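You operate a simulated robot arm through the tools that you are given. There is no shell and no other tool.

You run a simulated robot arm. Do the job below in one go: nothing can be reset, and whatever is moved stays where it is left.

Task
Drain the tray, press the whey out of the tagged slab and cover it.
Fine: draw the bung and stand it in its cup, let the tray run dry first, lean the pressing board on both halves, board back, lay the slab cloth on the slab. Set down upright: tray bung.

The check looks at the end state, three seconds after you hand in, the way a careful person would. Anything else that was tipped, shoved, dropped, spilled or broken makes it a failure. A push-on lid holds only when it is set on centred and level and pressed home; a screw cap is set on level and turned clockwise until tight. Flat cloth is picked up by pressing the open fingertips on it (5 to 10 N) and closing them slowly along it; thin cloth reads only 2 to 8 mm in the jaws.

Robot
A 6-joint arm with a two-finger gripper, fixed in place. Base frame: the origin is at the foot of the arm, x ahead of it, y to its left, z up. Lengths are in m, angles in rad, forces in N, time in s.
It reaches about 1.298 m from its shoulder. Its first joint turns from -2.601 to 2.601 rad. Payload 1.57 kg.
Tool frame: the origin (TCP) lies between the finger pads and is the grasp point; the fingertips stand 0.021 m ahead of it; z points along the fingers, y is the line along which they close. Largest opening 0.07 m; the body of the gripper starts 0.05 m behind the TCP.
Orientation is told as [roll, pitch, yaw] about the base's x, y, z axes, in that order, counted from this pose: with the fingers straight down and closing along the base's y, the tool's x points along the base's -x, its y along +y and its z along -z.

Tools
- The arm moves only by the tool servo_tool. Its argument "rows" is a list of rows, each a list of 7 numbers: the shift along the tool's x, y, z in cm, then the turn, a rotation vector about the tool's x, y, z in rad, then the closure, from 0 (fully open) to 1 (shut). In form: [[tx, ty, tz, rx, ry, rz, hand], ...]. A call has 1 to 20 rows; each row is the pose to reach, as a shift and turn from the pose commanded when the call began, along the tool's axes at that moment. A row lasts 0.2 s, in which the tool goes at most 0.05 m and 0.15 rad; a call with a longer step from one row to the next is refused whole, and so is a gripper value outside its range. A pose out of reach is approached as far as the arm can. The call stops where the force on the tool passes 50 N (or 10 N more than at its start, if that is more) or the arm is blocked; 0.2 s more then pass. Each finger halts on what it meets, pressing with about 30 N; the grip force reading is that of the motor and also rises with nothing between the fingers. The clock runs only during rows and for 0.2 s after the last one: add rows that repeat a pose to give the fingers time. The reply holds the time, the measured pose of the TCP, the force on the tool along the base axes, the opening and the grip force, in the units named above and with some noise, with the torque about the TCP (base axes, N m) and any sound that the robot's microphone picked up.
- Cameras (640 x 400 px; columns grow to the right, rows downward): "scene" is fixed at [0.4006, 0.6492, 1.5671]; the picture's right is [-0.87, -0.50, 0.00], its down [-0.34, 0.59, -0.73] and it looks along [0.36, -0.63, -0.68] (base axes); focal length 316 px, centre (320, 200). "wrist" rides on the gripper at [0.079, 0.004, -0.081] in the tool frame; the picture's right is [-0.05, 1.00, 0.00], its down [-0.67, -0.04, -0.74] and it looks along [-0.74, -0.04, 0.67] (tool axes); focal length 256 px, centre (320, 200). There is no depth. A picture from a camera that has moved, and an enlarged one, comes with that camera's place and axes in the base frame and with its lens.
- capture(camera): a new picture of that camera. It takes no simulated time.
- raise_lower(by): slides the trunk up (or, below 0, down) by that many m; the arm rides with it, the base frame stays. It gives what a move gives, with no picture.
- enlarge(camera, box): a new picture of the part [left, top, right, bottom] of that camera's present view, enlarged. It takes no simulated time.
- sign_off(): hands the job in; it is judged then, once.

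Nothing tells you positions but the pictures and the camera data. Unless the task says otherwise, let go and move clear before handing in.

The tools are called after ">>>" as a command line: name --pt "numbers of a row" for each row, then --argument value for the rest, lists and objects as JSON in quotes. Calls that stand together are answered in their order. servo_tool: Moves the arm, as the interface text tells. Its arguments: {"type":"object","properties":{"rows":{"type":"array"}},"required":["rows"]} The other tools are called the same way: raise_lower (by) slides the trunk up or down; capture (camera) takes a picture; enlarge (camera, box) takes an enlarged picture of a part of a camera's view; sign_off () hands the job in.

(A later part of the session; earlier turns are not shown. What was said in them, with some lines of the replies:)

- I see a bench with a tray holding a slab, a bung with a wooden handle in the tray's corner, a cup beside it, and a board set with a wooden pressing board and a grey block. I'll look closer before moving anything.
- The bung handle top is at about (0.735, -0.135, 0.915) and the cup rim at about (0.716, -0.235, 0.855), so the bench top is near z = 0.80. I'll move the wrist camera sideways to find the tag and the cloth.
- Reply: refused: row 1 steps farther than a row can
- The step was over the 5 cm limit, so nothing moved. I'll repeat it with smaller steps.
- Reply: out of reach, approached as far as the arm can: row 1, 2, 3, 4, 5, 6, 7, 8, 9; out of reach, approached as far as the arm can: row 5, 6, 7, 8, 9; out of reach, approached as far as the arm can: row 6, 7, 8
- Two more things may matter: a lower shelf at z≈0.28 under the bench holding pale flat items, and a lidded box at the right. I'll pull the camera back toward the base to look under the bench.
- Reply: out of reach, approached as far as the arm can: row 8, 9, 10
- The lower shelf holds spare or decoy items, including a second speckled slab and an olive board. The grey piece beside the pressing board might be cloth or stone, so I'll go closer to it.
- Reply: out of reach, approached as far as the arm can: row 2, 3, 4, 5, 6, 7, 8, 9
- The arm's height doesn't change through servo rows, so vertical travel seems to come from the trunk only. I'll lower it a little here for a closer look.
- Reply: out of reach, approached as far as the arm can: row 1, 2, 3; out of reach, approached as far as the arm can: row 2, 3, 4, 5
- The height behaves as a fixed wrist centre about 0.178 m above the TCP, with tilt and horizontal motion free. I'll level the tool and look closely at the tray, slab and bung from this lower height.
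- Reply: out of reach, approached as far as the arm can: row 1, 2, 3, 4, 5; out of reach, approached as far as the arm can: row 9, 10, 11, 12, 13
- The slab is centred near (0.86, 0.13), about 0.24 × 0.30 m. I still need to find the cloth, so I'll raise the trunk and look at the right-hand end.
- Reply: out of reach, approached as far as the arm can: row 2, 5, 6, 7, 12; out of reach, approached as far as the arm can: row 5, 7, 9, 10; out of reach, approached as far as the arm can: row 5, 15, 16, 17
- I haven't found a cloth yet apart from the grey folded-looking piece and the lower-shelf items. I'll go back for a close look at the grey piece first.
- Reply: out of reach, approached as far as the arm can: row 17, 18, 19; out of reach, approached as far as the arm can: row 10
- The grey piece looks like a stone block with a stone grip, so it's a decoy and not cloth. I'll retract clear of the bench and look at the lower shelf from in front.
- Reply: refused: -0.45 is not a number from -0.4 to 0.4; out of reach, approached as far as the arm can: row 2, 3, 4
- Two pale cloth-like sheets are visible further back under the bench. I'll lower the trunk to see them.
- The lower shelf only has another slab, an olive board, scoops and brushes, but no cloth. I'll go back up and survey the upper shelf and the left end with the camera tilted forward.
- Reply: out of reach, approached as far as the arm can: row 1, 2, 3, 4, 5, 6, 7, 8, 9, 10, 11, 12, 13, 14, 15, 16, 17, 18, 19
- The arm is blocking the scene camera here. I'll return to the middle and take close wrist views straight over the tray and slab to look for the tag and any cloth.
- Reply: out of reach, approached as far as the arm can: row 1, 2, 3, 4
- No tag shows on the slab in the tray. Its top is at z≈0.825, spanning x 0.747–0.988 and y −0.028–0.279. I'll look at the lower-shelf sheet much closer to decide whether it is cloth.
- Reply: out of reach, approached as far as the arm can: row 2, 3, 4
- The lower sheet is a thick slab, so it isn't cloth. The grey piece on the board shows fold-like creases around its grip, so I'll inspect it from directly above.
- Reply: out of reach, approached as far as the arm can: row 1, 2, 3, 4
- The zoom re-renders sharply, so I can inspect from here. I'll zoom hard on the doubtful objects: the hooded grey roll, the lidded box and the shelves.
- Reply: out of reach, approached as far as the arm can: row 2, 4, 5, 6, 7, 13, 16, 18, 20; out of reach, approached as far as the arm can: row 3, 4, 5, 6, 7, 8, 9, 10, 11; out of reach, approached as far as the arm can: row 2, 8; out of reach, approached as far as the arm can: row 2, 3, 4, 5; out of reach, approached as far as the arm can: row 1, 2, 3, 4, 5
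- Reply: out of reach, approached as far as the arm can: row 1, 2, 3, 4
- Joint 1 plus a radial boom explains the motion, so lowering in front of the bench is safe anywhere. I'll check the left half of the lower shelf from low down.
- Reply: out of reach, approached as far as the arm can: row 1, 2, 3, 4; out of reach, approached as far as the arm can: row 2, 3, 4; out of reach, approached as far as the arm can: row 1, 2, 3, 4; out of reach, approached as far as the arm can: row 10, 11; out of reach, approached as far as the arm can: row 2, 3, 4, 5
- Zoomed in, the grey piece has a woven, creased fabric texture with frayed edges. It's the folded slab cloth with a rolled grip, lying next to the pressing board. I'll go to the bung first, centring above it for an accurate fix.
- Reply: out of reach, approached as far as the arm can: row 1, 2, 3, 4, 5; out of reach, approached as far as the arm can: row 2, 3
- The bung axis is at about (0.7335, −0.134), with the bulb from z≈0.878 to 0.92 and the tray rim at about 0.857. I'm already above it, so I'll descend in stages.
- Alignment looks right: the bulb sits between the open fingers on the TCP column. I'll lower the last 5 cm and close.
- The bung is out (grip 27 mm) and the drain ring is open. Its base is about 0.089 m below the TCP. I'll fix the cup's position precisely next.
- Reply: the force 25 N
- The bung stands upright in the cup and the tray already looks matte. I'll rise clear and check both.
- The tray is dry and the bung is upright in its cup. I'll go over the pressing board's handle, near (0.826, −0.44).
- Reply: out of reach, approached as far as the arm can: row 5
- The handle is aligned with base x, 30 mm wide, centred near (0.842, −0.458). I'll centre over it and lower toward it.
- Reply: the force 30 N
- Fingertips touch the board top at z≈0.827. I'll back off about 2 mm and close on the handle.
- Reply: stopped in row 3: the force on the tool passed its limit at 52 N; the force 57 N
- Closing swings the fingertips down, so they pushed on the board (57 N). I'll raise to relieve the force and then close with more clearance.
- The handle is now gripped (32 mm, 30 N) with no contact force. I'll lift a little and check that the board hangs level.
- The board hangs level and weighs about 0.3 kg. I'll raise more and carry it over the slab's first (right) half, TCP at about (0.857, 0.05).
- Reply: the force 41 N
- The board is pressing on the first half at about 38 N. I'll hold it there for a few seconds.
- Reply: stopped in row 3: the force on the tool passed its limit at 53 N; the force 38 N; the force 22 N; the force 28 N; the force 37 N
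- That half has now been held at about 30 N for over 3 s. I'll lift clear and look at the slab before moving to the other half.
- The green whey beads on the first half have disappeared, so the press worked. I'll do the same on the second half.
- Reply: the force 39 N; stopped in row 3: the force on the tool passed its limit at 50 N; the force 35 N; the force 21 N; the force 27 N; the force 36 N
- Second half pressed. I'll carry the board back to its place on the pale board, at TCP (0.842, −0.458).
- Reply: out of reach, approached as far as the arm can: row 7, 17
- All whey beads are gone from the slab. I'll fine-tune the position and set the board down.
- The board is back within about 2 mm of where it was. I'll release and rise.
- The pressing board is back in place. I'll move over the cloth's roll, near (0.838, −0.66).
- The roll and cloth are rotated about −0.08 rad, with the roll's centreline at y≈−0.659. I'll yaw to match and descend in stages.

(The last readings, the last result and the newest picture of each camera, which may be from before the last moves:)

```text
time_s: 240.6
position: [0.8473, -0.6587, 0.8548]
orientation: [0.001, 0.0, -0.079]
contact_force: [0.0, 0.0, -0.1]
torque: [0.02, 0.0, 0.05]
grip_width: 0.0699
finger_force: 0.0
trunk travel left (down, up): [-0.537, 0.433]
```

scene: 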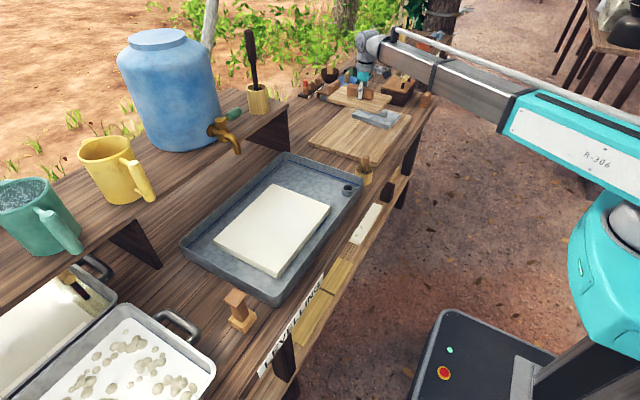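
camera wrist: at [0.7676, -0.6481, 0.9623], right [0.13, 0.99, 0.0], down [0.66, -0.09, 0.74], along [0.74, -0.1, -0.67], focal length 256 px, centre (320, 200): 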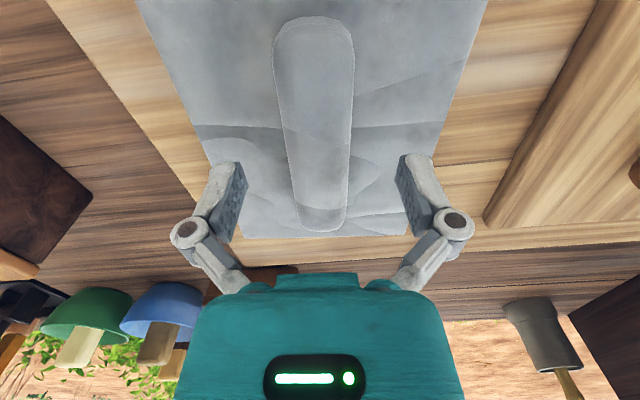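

>>> raise_lower --by -0.002

>>> raise_lower --by -0.002

>>> enlarge --camera "scene" --box '[345, 90, 405, 135]'

```text
time_s: 241.1
position: [0.8464, -0.6581, 0.854]
orientation: [0.002, -0.002, -0.078]
contact_force: [2.3, -1.0, 5.9]
torque: [-0.17, -0.02, 0.05]
grip_width: 0.0702
finger_force: 0.1
trunk travel left (down, up): [-0.535, 0.435]
```

```text
time_s: 241.6
position: [0.8476, -0.6583, 0.8546]
orientation: [0.001, -0.005, -0.078]
contact_force: [8.1, -6.1, 23.8]
torque: [-0.34, -0.02, 0.07]
grip_width: 0.07
finger_force: 0.1
trunk travel left (down, up): [-0.533, 0.437]
```

```text
8.89 times, centred on (375, 112) of scene
camera zoom: at [0.4006, 0.6492, 1.5671], right [-0.87, -0.5, 0.0], down [-0.34, 0.59, -0.73], along [0.36, -0.63, -0.68], focal length 2808 px, centre (-169, 978)
```

zoom: 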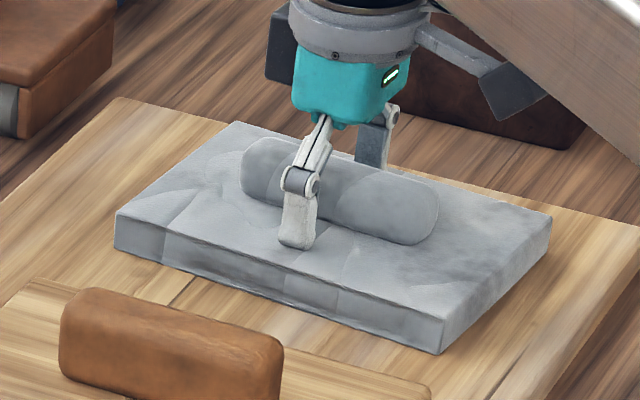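

Cloth top is at z≈0.833 and it's firm, like a folded pad. I'll rise 14 mm and close on the roll.

>>> raise_lower --by 0.014

>>> servo_tool --pt "0 0 0 0 0 0 0.2" --pt "0 0 0 0 0 0 0.4" --pt "0 0 0 0 0 0 0.6" --pt "0 0 0 0 0 0 0.8" --pt "0 0 0 0 0 0 1" --pt "0 0 0 0 0 0 1"

>>> capture --camera "wrist"

>>> enlarge --camera "scene" --box '[345, 90, 405, 135]'

```text
time_s: 242.3
position: [0.8465, -0.6584, 0.8655]
orientation: [0.0, -0.002, -0.076]
contact_force: [-0.2, 0.6, -0.3]
torque: [0.02, 0.02, 0.01]
grip_width: 0.0701
finger_force: 0.0
trunk travel left (down, up): [-0.547, 0.423]
```

```text
time_s: 243.7
position: [0.8479, -0.659, 0.8658]
orientation: [0.002, 0.001, -0.078]
contact_force: [-0.1, -0.2, 2.0]
torque: [-0.01, -0.04, -0.15]
grip_width: 0.0294
finger_force: 30.3
trunk travel left (down, up): [-0.547, 0.423]
```

```text
taken
camera wrist: at [0.7677, -0.6481, 0.9484], right [0.13, 0.99, 0.0], down [0.66, -0.09, 0.74], along [0.74, -0.1, -0.67], focal length 256 px, centre (320, 200)
```

wrist: 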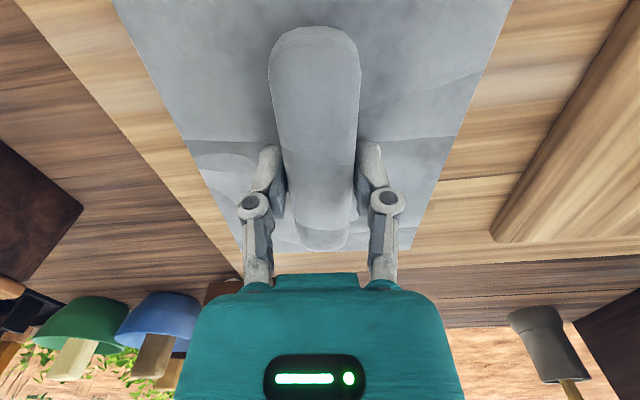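

```text
8.89 times, centred on (375, 112) of scene
camera zoom: at [0.4006, 0.6492, 1.5671], right [-0.87, -0.5, 0.0], down [-0.34, 0.59, -0.73], along [0.36, -0.63, -0.68], focal length 2808 px, centre (-169, 978)
```

zoom: 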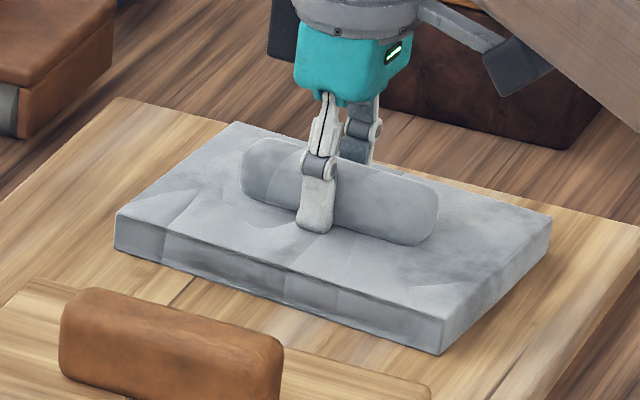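

The roll is held firmly (29 mm). A blue pad of the same plate-and-roll form lies at another station, which supports this one being the slab cloth. I'll lift it.

>>> raise_lower --by 0.02

>>> enlarge --camera "scene" --box '[345, 85, 405, 135]'

>>> raise_lower --by 0.13

>>> capture --camera "wrist"

>>> enlarge --camera "scene" --box '[300, 40, 440, 150]'

```text
time_s: 244.3
position: [0.8476, -0.6579, 0.8854]
orientation: [0.002, 0.0, -0.077]
contact_force: [0.3, -0.3, -1.9]
torque: [0.01, 0.01, -0.01]
grip_width: 0.0297
finger_force: 29.6
trunk travel left (down, up): [-0.567, 0.403]
```

```text
8.00 times, centred on (375, 110) of scene
camera zoom: at [0.4006, 0.6492, 1.5671], right [-0.87, -0.5, 0.0], down [-0.34, 0.59, -0.73], along [0.36, -0.63, -0.68], focal length 2527 px, centre (-120, 920)
```

zoom: 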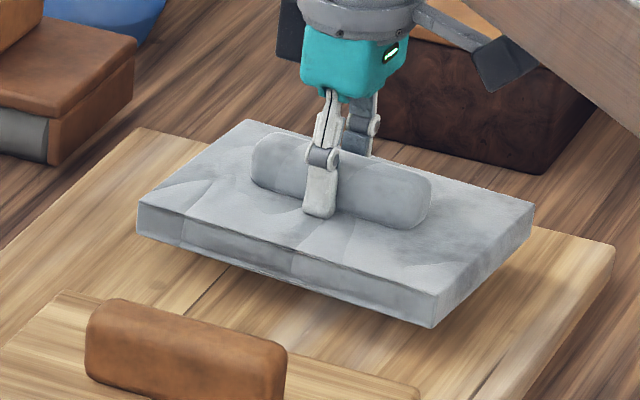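

```text
time_s: 245.9
position: [0.8473, -0.659, 1.0156]
orientation: [0.003, 0.0, -0.078]
contact_force: [0.7, -0.4, -0.5]
torque: [-0.01, -0.02, 0.01]
grip_width: 0.0293
finger_force: 29.3
trunk travel left (down, up): [-0.697, 0.273]
```

```text
taken
camera wrist: at [0.7679, -0.6482, 1.098], right [0.13, 0.99, 0.0], down [0.66, -0.09, 0.74], along [0.74, -0.1, -0.67], focal length 256 px, centre (320, 200)
```

wrist: 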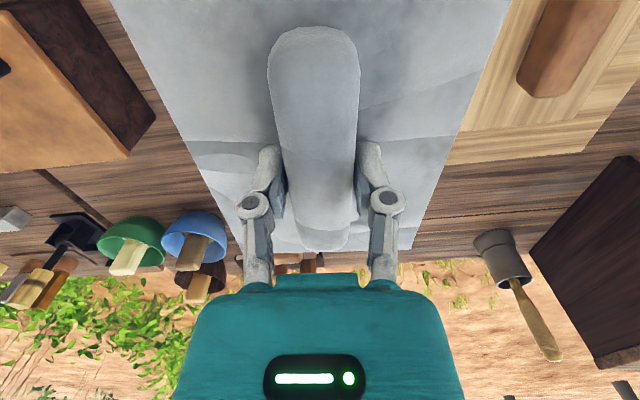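

```text
3.64 times, centred on (370, 95) of scene
camera zoom: at [0.4006, 0.6492, 1.5671], right [-0.87, -0.5, 0.0], down [-0.34, 0.59, -0.73], along [0.36, -0.63, -0.68], focal length 1149 px, centre (138, 582)
```

zoom: 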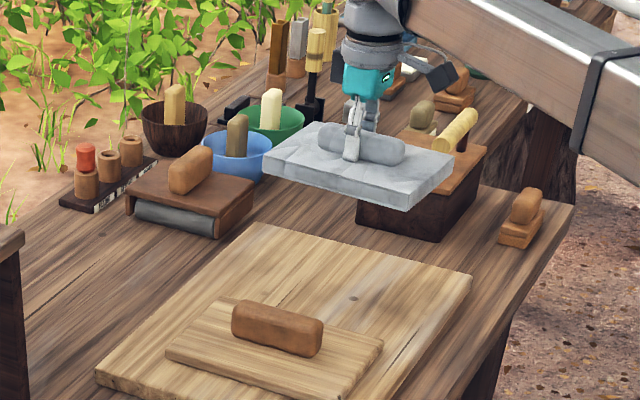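

It weighs very little, which also fits cloth. I'll carry it level to the slab centre, TCP at about (0.862, 0.126), straightening the yaw on the way.

>>> servo_tool --pt "0.12 2 0 0 0 -0.002 1" --pt "0.3 5 0 0 0 -0.005 1" --pt "0.54 9 0 0 0 -0.009 1" --pt "0.78 13.2 0 0 0 -0.013 1" --pt "1.05 17.6 0 0 0 -0.0175 1" --pt "1.31 22 0 0 0 -0.022 1" --pt "1.57 26.4 0 0 0 -0.026 1" --pt "1.83 30.8 0 0 0 -0.031 1" --pt "2.09 35.2 0 0 0 -0.035 1" --pt "2.35 39.6 0 0 0 -0.039 1" --pt "2.61 44 0 0 0 -0.044 1" --pt "2.88 48.4 0 0 0 -0.048 1" --pt "3.14 52.8 0 0 0 -0.0525 1" --pt "3.4 57.2 0 0 0 -0.057 1" --pt "3.66 61.6 0 0 0 -0.061 1" --pt "3.92 66 0 0 0 -0.066 1" --pt "4.17 70.2 0 0 0 -0.07 1" --pt "4.4 74 0 0 0 -0.074 1" --pt "4.58 77 0 0 0 -0.077 1" --pt "4.66 78.4 0 0 0 -0.078 1"

>>> capture --camera "wrist"

>>> capture --camera "scene"

```text
time_s: 250.1
position: [0.8615, 0.1252, 1.0151]
orientation: [0.002, 0.0, -0.002]
contact_force: [0.0, -0.8, -1.2]
torque: [-0.05, 0.02, 0.01]
grip_width: 0.0294
finger_force: 29.7
trunk travel left (down, up): [-0.697, 0.273]
```

```text
taken
camera wrist: at [0.7819, 0.1303, 1.0982], right [0.06, 1.0, 0.0], down [0.67, -0.04, 0.74], along [0.74, -0.04, -0.67], focal length 256 px, centre (320, 200)
```

wrist: 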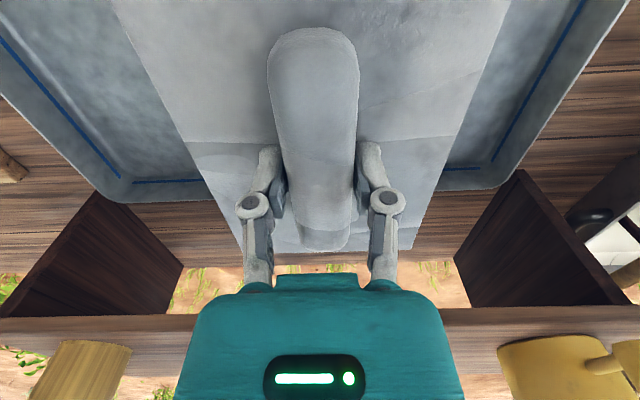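

```text
taken
```

scene: 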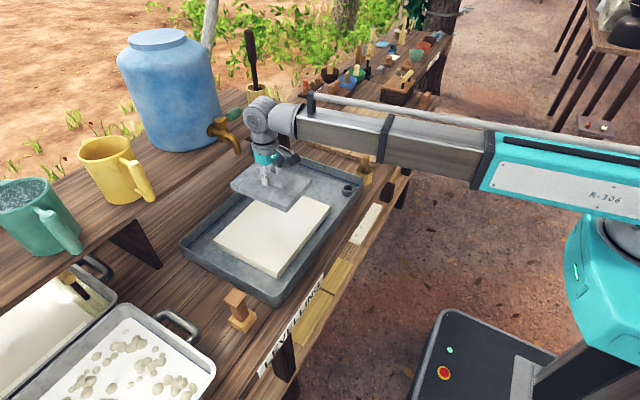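

>>> raise_lower --by -0.08

>>> raise_lower --by -0.05

>>> enlarge --camera "scene" --box '[190, 130, 350, 290]'

>>> capture --camera "wrist"

```text
time_s: 251.3
position: [0.8617, 0.126, 0.9339]
orientation: [0.003, 0.001, -0.002]
contact_force: [-0.2, -0.2, -1.2]
torque: [-0.01, 0.0, 0.0]
grip_width: 0.0296
finger_force: 30.0
trunk travel left (down, up): [-0.617, 0.353]
```

```text
time_s: 252.2
position: [0.8634, 0.1256, 0.8868]
orientation: [0.002, 0.001, -0.003]
contact_force: [0.7, -0.2, -1.3]
torque: [0.03, -0.03, 0.03]
grip_width: 0.0295
finger_force: 30.2
trunk travel left (down, up): [-0.567, 0.403]
```

```text
2.50 times, centred on (270, 210) of scene
camera zoom: at [0.4006, 0.6492, 1.5671], right [-0.87, -0.5, 0.0], down [-0.34, 0.59, -0.73], along [0.36, -0.63, -0.68], focal length 790 px, centre (445, 175)
```

zoom: 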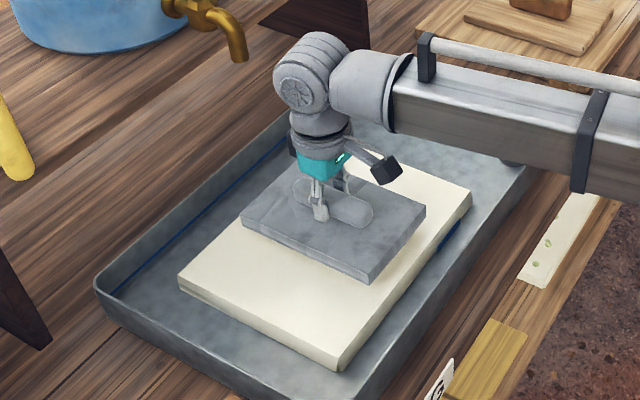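

```text
taken
camera wrist: at [0.7817, 0.1301, 0.9682], right [0.05, 1.0, 0.0], down [0.67, -0.04, 0.74], along [0.74, -0.04, -0.67], focal length 256 px, centre (320, 200)
```

wrist: 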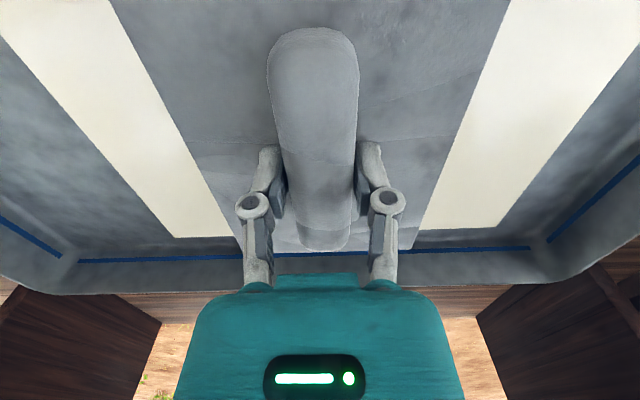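

>>> servo_tool --pt "0 0.35 0 0 0 0 1" --pt "0 0.7 0 0 0 0 1" --pt "0 0.7 0 0 0 0 1"

>>> raise_lower --by -0.02

>>> raise_lower --by -0.004

>>> raise_lower --by -0.003

>>> enlarge --camera "scene" --box '[190, 130, 350, 290]'

```text
time_s: 253.0
position: [0.8634, 0.1341, 0.8868]
orientation: [0.001, 0.0, -0.002]
contact_force: [0.3, -0.5, -0.4]
torque: [0.01, 0.04, -0.03]
grip_width: 0.0293
finger_force: 29.6
trunk travel left (down, up): [-0.567, 0.403]
```

```text
time_s: 253.7
position: [0.8633, 0.1342, 0.8661]
orientation: [0.003, -0.001, -0.001]
contact_force: [-0.8, -0.1, -2.2]
torque: [-0.01, 0.02, -0.01]
grip_width: 0.0295
finger_force: 30.2
trunk travel left (down, up): [-0.547, 0.423]
```

```text
time_s: 254.2
position: [0.8639, 0.1338, 0.8612]
orientation: [0.001, -0.002, 0.0]
contact_force: [-0.7, -0.2, -1.8]
torque: [0.0, -0.02, -0.01]
grip_width: 0.0293
finger_force: 30.0
trunk travel left (down, up): [-0.543, 0.427]
```

```text
time_s: 254.7
position: [0.8635, 0.133, 0.859]
orientation: [0.002, -0.001, -0.002]
contact_force: [1.6, 0.0, 2.0]
torque: [-0.02, 0.06, -0.01]
grip_width: 0.0294
finger_force: 30.7
trunk travel left (down, up): [-0.54, 0.43]
```

```text
2.50 times, centred on (270, 210) of scene
camera zoom: at [0.4006, 0.6492, 1.5671], right [-0.87, -0.5, 0.0], down [-0.34, 0.59, -0.73], along [0.36, -0.63, -0.68], focal length 790 px, centre (445, 175)
```

zoom: 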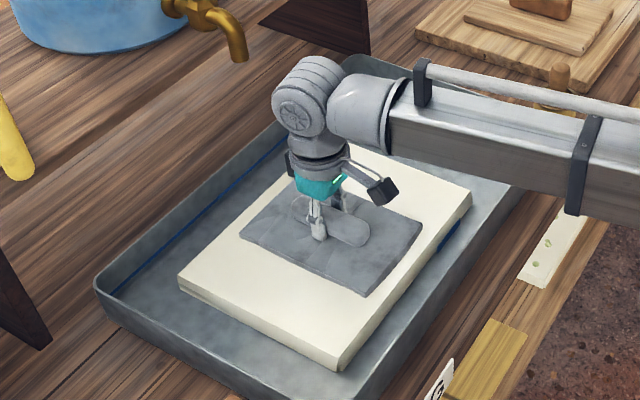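

The cloth has landed centred on the slab. One more millimetre to seat it, then I'll release.

>>> raise_lower --by -0.001

>>> servo_tool --pt "0 0 0 0 0 0 0.7" --pt "0 0 0 0 0 0 0.5" --pt "0 0 0 0 0 0 0.3" --pt "0 0 0 0 0 0 0.1" --pt "0 0 0 0 0 0 0" --pt "0 0 0 0 0 0 0"

>>> raise_lower --by 0.15

>>> capture --camera "wrist"

>>> enlarge --camera "scene" --box '[180, 130, 370, 310]'

```text
time_s: 255.2
position: [0.8634, 0.1335, 0.8596]
orientation: [0.001, -0.002, -0.003]
contact_force: [6.5, 1.0, 16.2]
torque: [0.02, 0.19, -0.06]
grip_width: 0.0292
finger_force: 30.3
trunk travel left (down, up): [-0.539, 0.431]
```

```text
time_s: 256.6
position: [0.8634, 0.1336, 0.8587]
orientation: [0.004, 0.001, -0.001]
contact_force: [0.8, 0.3, 0.3]
torque: [0.02, 0.0, 0.02]
grip_width: 0.0699
finger_force: 0.2
trunk travel left (down, up): [-0.539, 0.431]
```

```text
time_s: 258.4
position: [0.8628, 0.1333, 1.0081]
orientation: [0.002, 0.0, -0.002]
contact_force: [0.1, -0.1, -0.1]
torque: [-0.03, 0.0, 0.04]
grip_width: 0.0699
finger_force: 0.0
trunk travel left (down, up): [-0.689, 0.281]
```

```text
taken
camera wrist: at [0.7831, 0.1376, 1.0902], right [0.05, 1.0, 0.0], down [0.67, -0.04, 0.74], along [0.74, -0.04, -0.67], focal length 256 px, centre (320, 200)
```

wrist: 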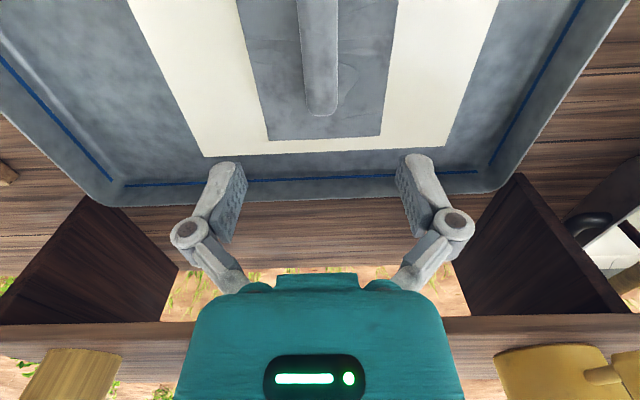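

```text
2.22 times, centred on (275, 220) of scene
camera zoom: at [0.4006, 0.6492, 1.5671], right [-0.87, -0.5, 0.0], down [-0.34, 0.59, -0.73], along [0.36, -0.63, -0.68], focal length 702 px, centre (420, 156)
```

zoom: 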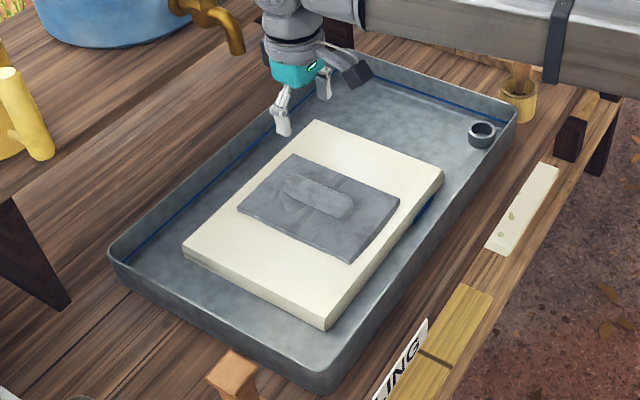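

The cloth now lies flat on the slab and has darkened as it soaks up whey. I'll retract clear and check everything once more.

>>> servo_tool --pt "4 0 0 0 0 0 0" --pt "8 0 0 0 0 0 0" --pt "12 0 0 0 0 0 0" --pt "16 0 0 0 0 0 0" --pt "20 0 0 0 0 0 0" --pt "24 0 0 0 0 0 0" --pt "24 0 0 0 0 0 0"

>>> raise_lower --by 0.16

>>> servo_tool --pt "0 -4 0 0 0 0 0" --pt "0 -8 0 0 0 0 0" --pt "0 -12 0 0 0 0 0" --pt "0 -16 0 0 0 0 0" --pt "0 -20 0 0 0 0 0" --pt "0 -24 0 0 0 0 0" --pt "0 -28 0 0 0 0 0" --pt "0 -32 0 0 0 0 0" --pt "0 -36 0 0 0 0 0" --pt "0 -38 0 0 0 0 0" --pt "0 -38 0 0 0 0 0"

>>> capture --camera "wrist"

>>> capture --camera "scene"

>>> enlarge --camera "scene" --box '[190, 150, 380, 310]'

>>> enlarge --camera "scene" --box '[290, 85, 420, 195]'

```text
time_s: 260.0
position: [0.6214, 0.1319, 1.0096]
orientation: [0.001, -0.001, -0.001]
contact_force: [0.5, -0.3, 0.7]
torque: [-0.01, 0.0, 0.02]
grip_width: 0.0701
finger_force: 0.1
trunk travel left (down, up): [-0.689, 0.281]
```

```text
time_s: 261.8
position: [0.6219, 0.1342, 1.1683]
orientation: [0.002, 0.001, -0.001]
contact_force: [-0.3, 0.8, 0.1]
torque: [0.04, -0.03, -0.05]
grip_width: 0.07
finger_force: 0.0
trunk travel left (down, up): [-0.849, 0.121]
```

```text
time_s: 264.2
position: [0.6214, -0.247, 1.1675]
orientation: [0.002, 0.001, -0.003]
contact_force: [0.3, 0.2, 0.4]
torque: [0.02, 0.0, -0.02]
grip_width: 0.0701
finger_force: 0.0
out of reach, approached as far as the arm can: row 5
trunk travel left (down, up): [-0.849, 0.121]
```

```text
taken
camera wrist: at [0.541, -0.2423, 1.2504], right [0.05, 1.0, 0.0], down [0.67, -0.04, 0.74], along [0.74, -0.04, -0.67], focal length 256 px, centre (320, 200)
```

wrist: 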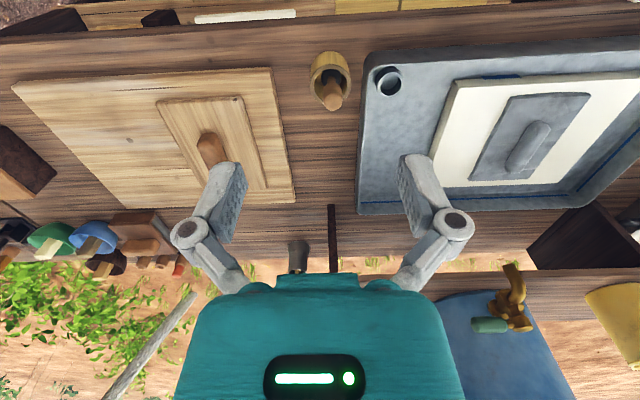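

```text
taken
```

scene: 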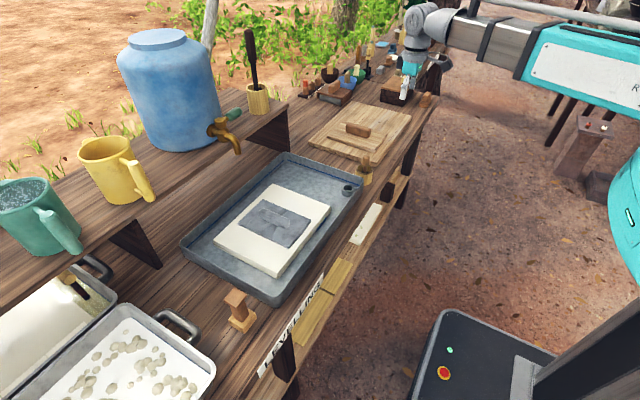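

```text
2.50 times, centred on (285, 230) of scene
camera zoom: at [0.4006, 0.6492, 1.5671], right [-0.87, -0.5, 0.0], down [-0.34, 0.59, -0.73], along [0.36, -0.63, -0.68], focal length 790 px, centre (408, 125)
```

zoom: 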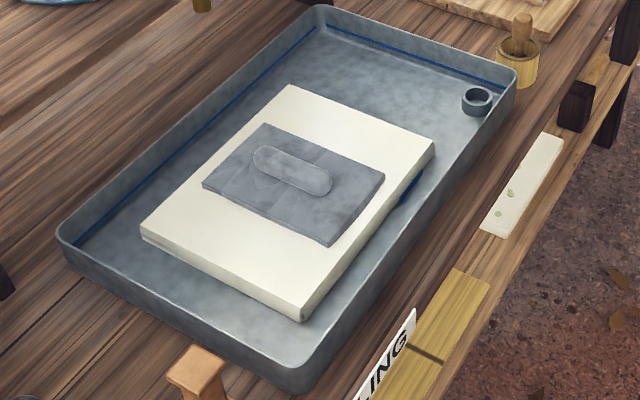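

```text
3.64 times, centred on (355, 140) of scene
camera zoom: at [0.4006, 0.6492, 1.5671], right [-0.87, -0.5, 0.0], down [-0.34, 0.59, -0.73], along [0.36, -0.63, -0.68], focal length 1149 px, centre (193, 418)
```

zoom: 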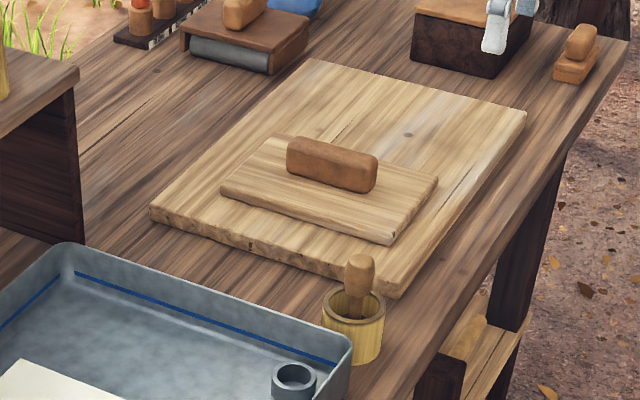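

>>> enlarge --camera "scene" --box '[225, 185, 335, 265]'

>>> enlarge --camera "wrist" --box '[400, 50, 640, 200]'

>>> enlarge --camera "wrist" --box '[280, 30, 380, 130]'

```text
5.00 times, centred on (280, 225) of scene
camera zoom: at [0.4006, 0.6492, 1.5671], right [-0.87, -0.5, 0.0], down [-0.34, 0.59, -0.73], along [0.36, -0.63, -0.68], focal length 1580 px, centre (520, 75)
```

zoom: 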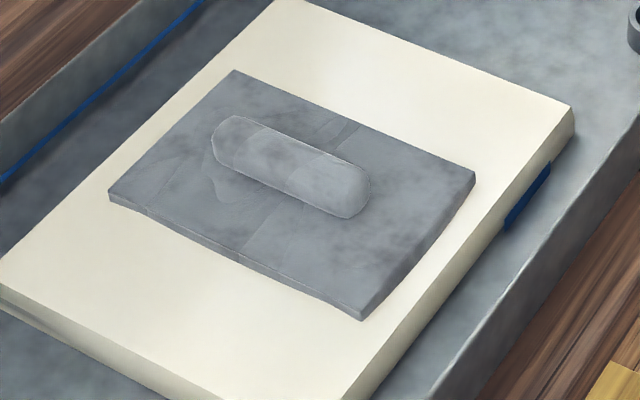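

```text
2.67 times, centred on (520, 125) of wrist
camera zoom: at [0.541, -0.2423, 1.2504], right [0.05, 1.0, 0.0], down [0.67, -0.04, 0.74], along [0.74, -0.04, -0.67], focal length 683 px, centre (-213, 400)
```

zoom: 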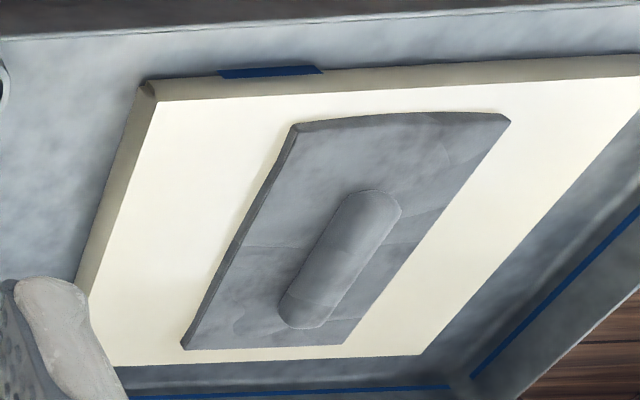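

```text
4.00 times, centred on (330, 80) of wrist
camera zoom: at [0.541, -0.2423, 1.2504], right [0.05, 1.0, 0.0], down [0.67, -0.04, 0.74], along [0.74, -0.04, -0.67], focal length 1024 px, centre (280, 680)
```

zoom: 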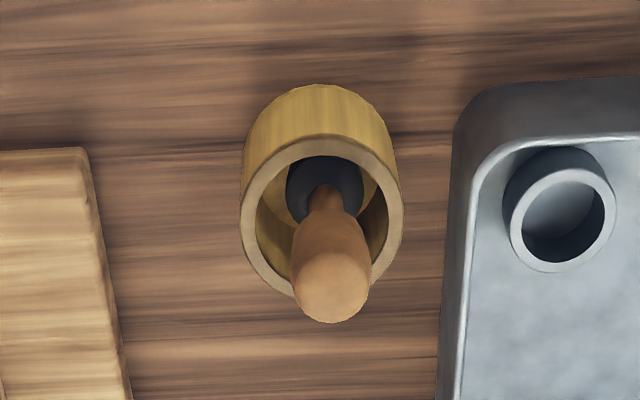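

The tray is dry, the bung stands upright in its cup, and both halves of the blue-tagged slab are pressed. The board is back in its place, the cloth lies damp and flat in the middle of the slab, and the gripper is empty and clear. I'm handing the job in.

>>> sign_off

```text
The job is handed in.
```

I've handed the job in with every step done. It hasn't come back with a result yet, so I can't say whether it passed.

- **Bung:** it is out of the drain and stands upright in its cup.
- **Tray:** it ran dry before I started pressing.
- **Slab:** I leaned the pressing board on both halves at about 15–35 N for several seconds each. The green whey beads disappeared from both halves. The slab in the tray is the one with the blue tag, which I only saw on its near side at the end.
- **Board:** it is back on the pale wooden board, within about 2 mm of where it was.
- **Cloth:** I took the grey folded pad with a rolled grip to be the slab cloth, because there was no other cloth in reach. It lies centred on the slab and darkened and softened once it was down. It is smaller than the slab, so a margin of slab shows around it.

When I first closed on the board's handle, the fingertips pushed down on the board and the move stopped at about 57 N. The board slid about 3 mm before I had a proper hold. The force also touched the 50 N limit once during each press. I saw no damage, and nothing else was tipped or spilled.
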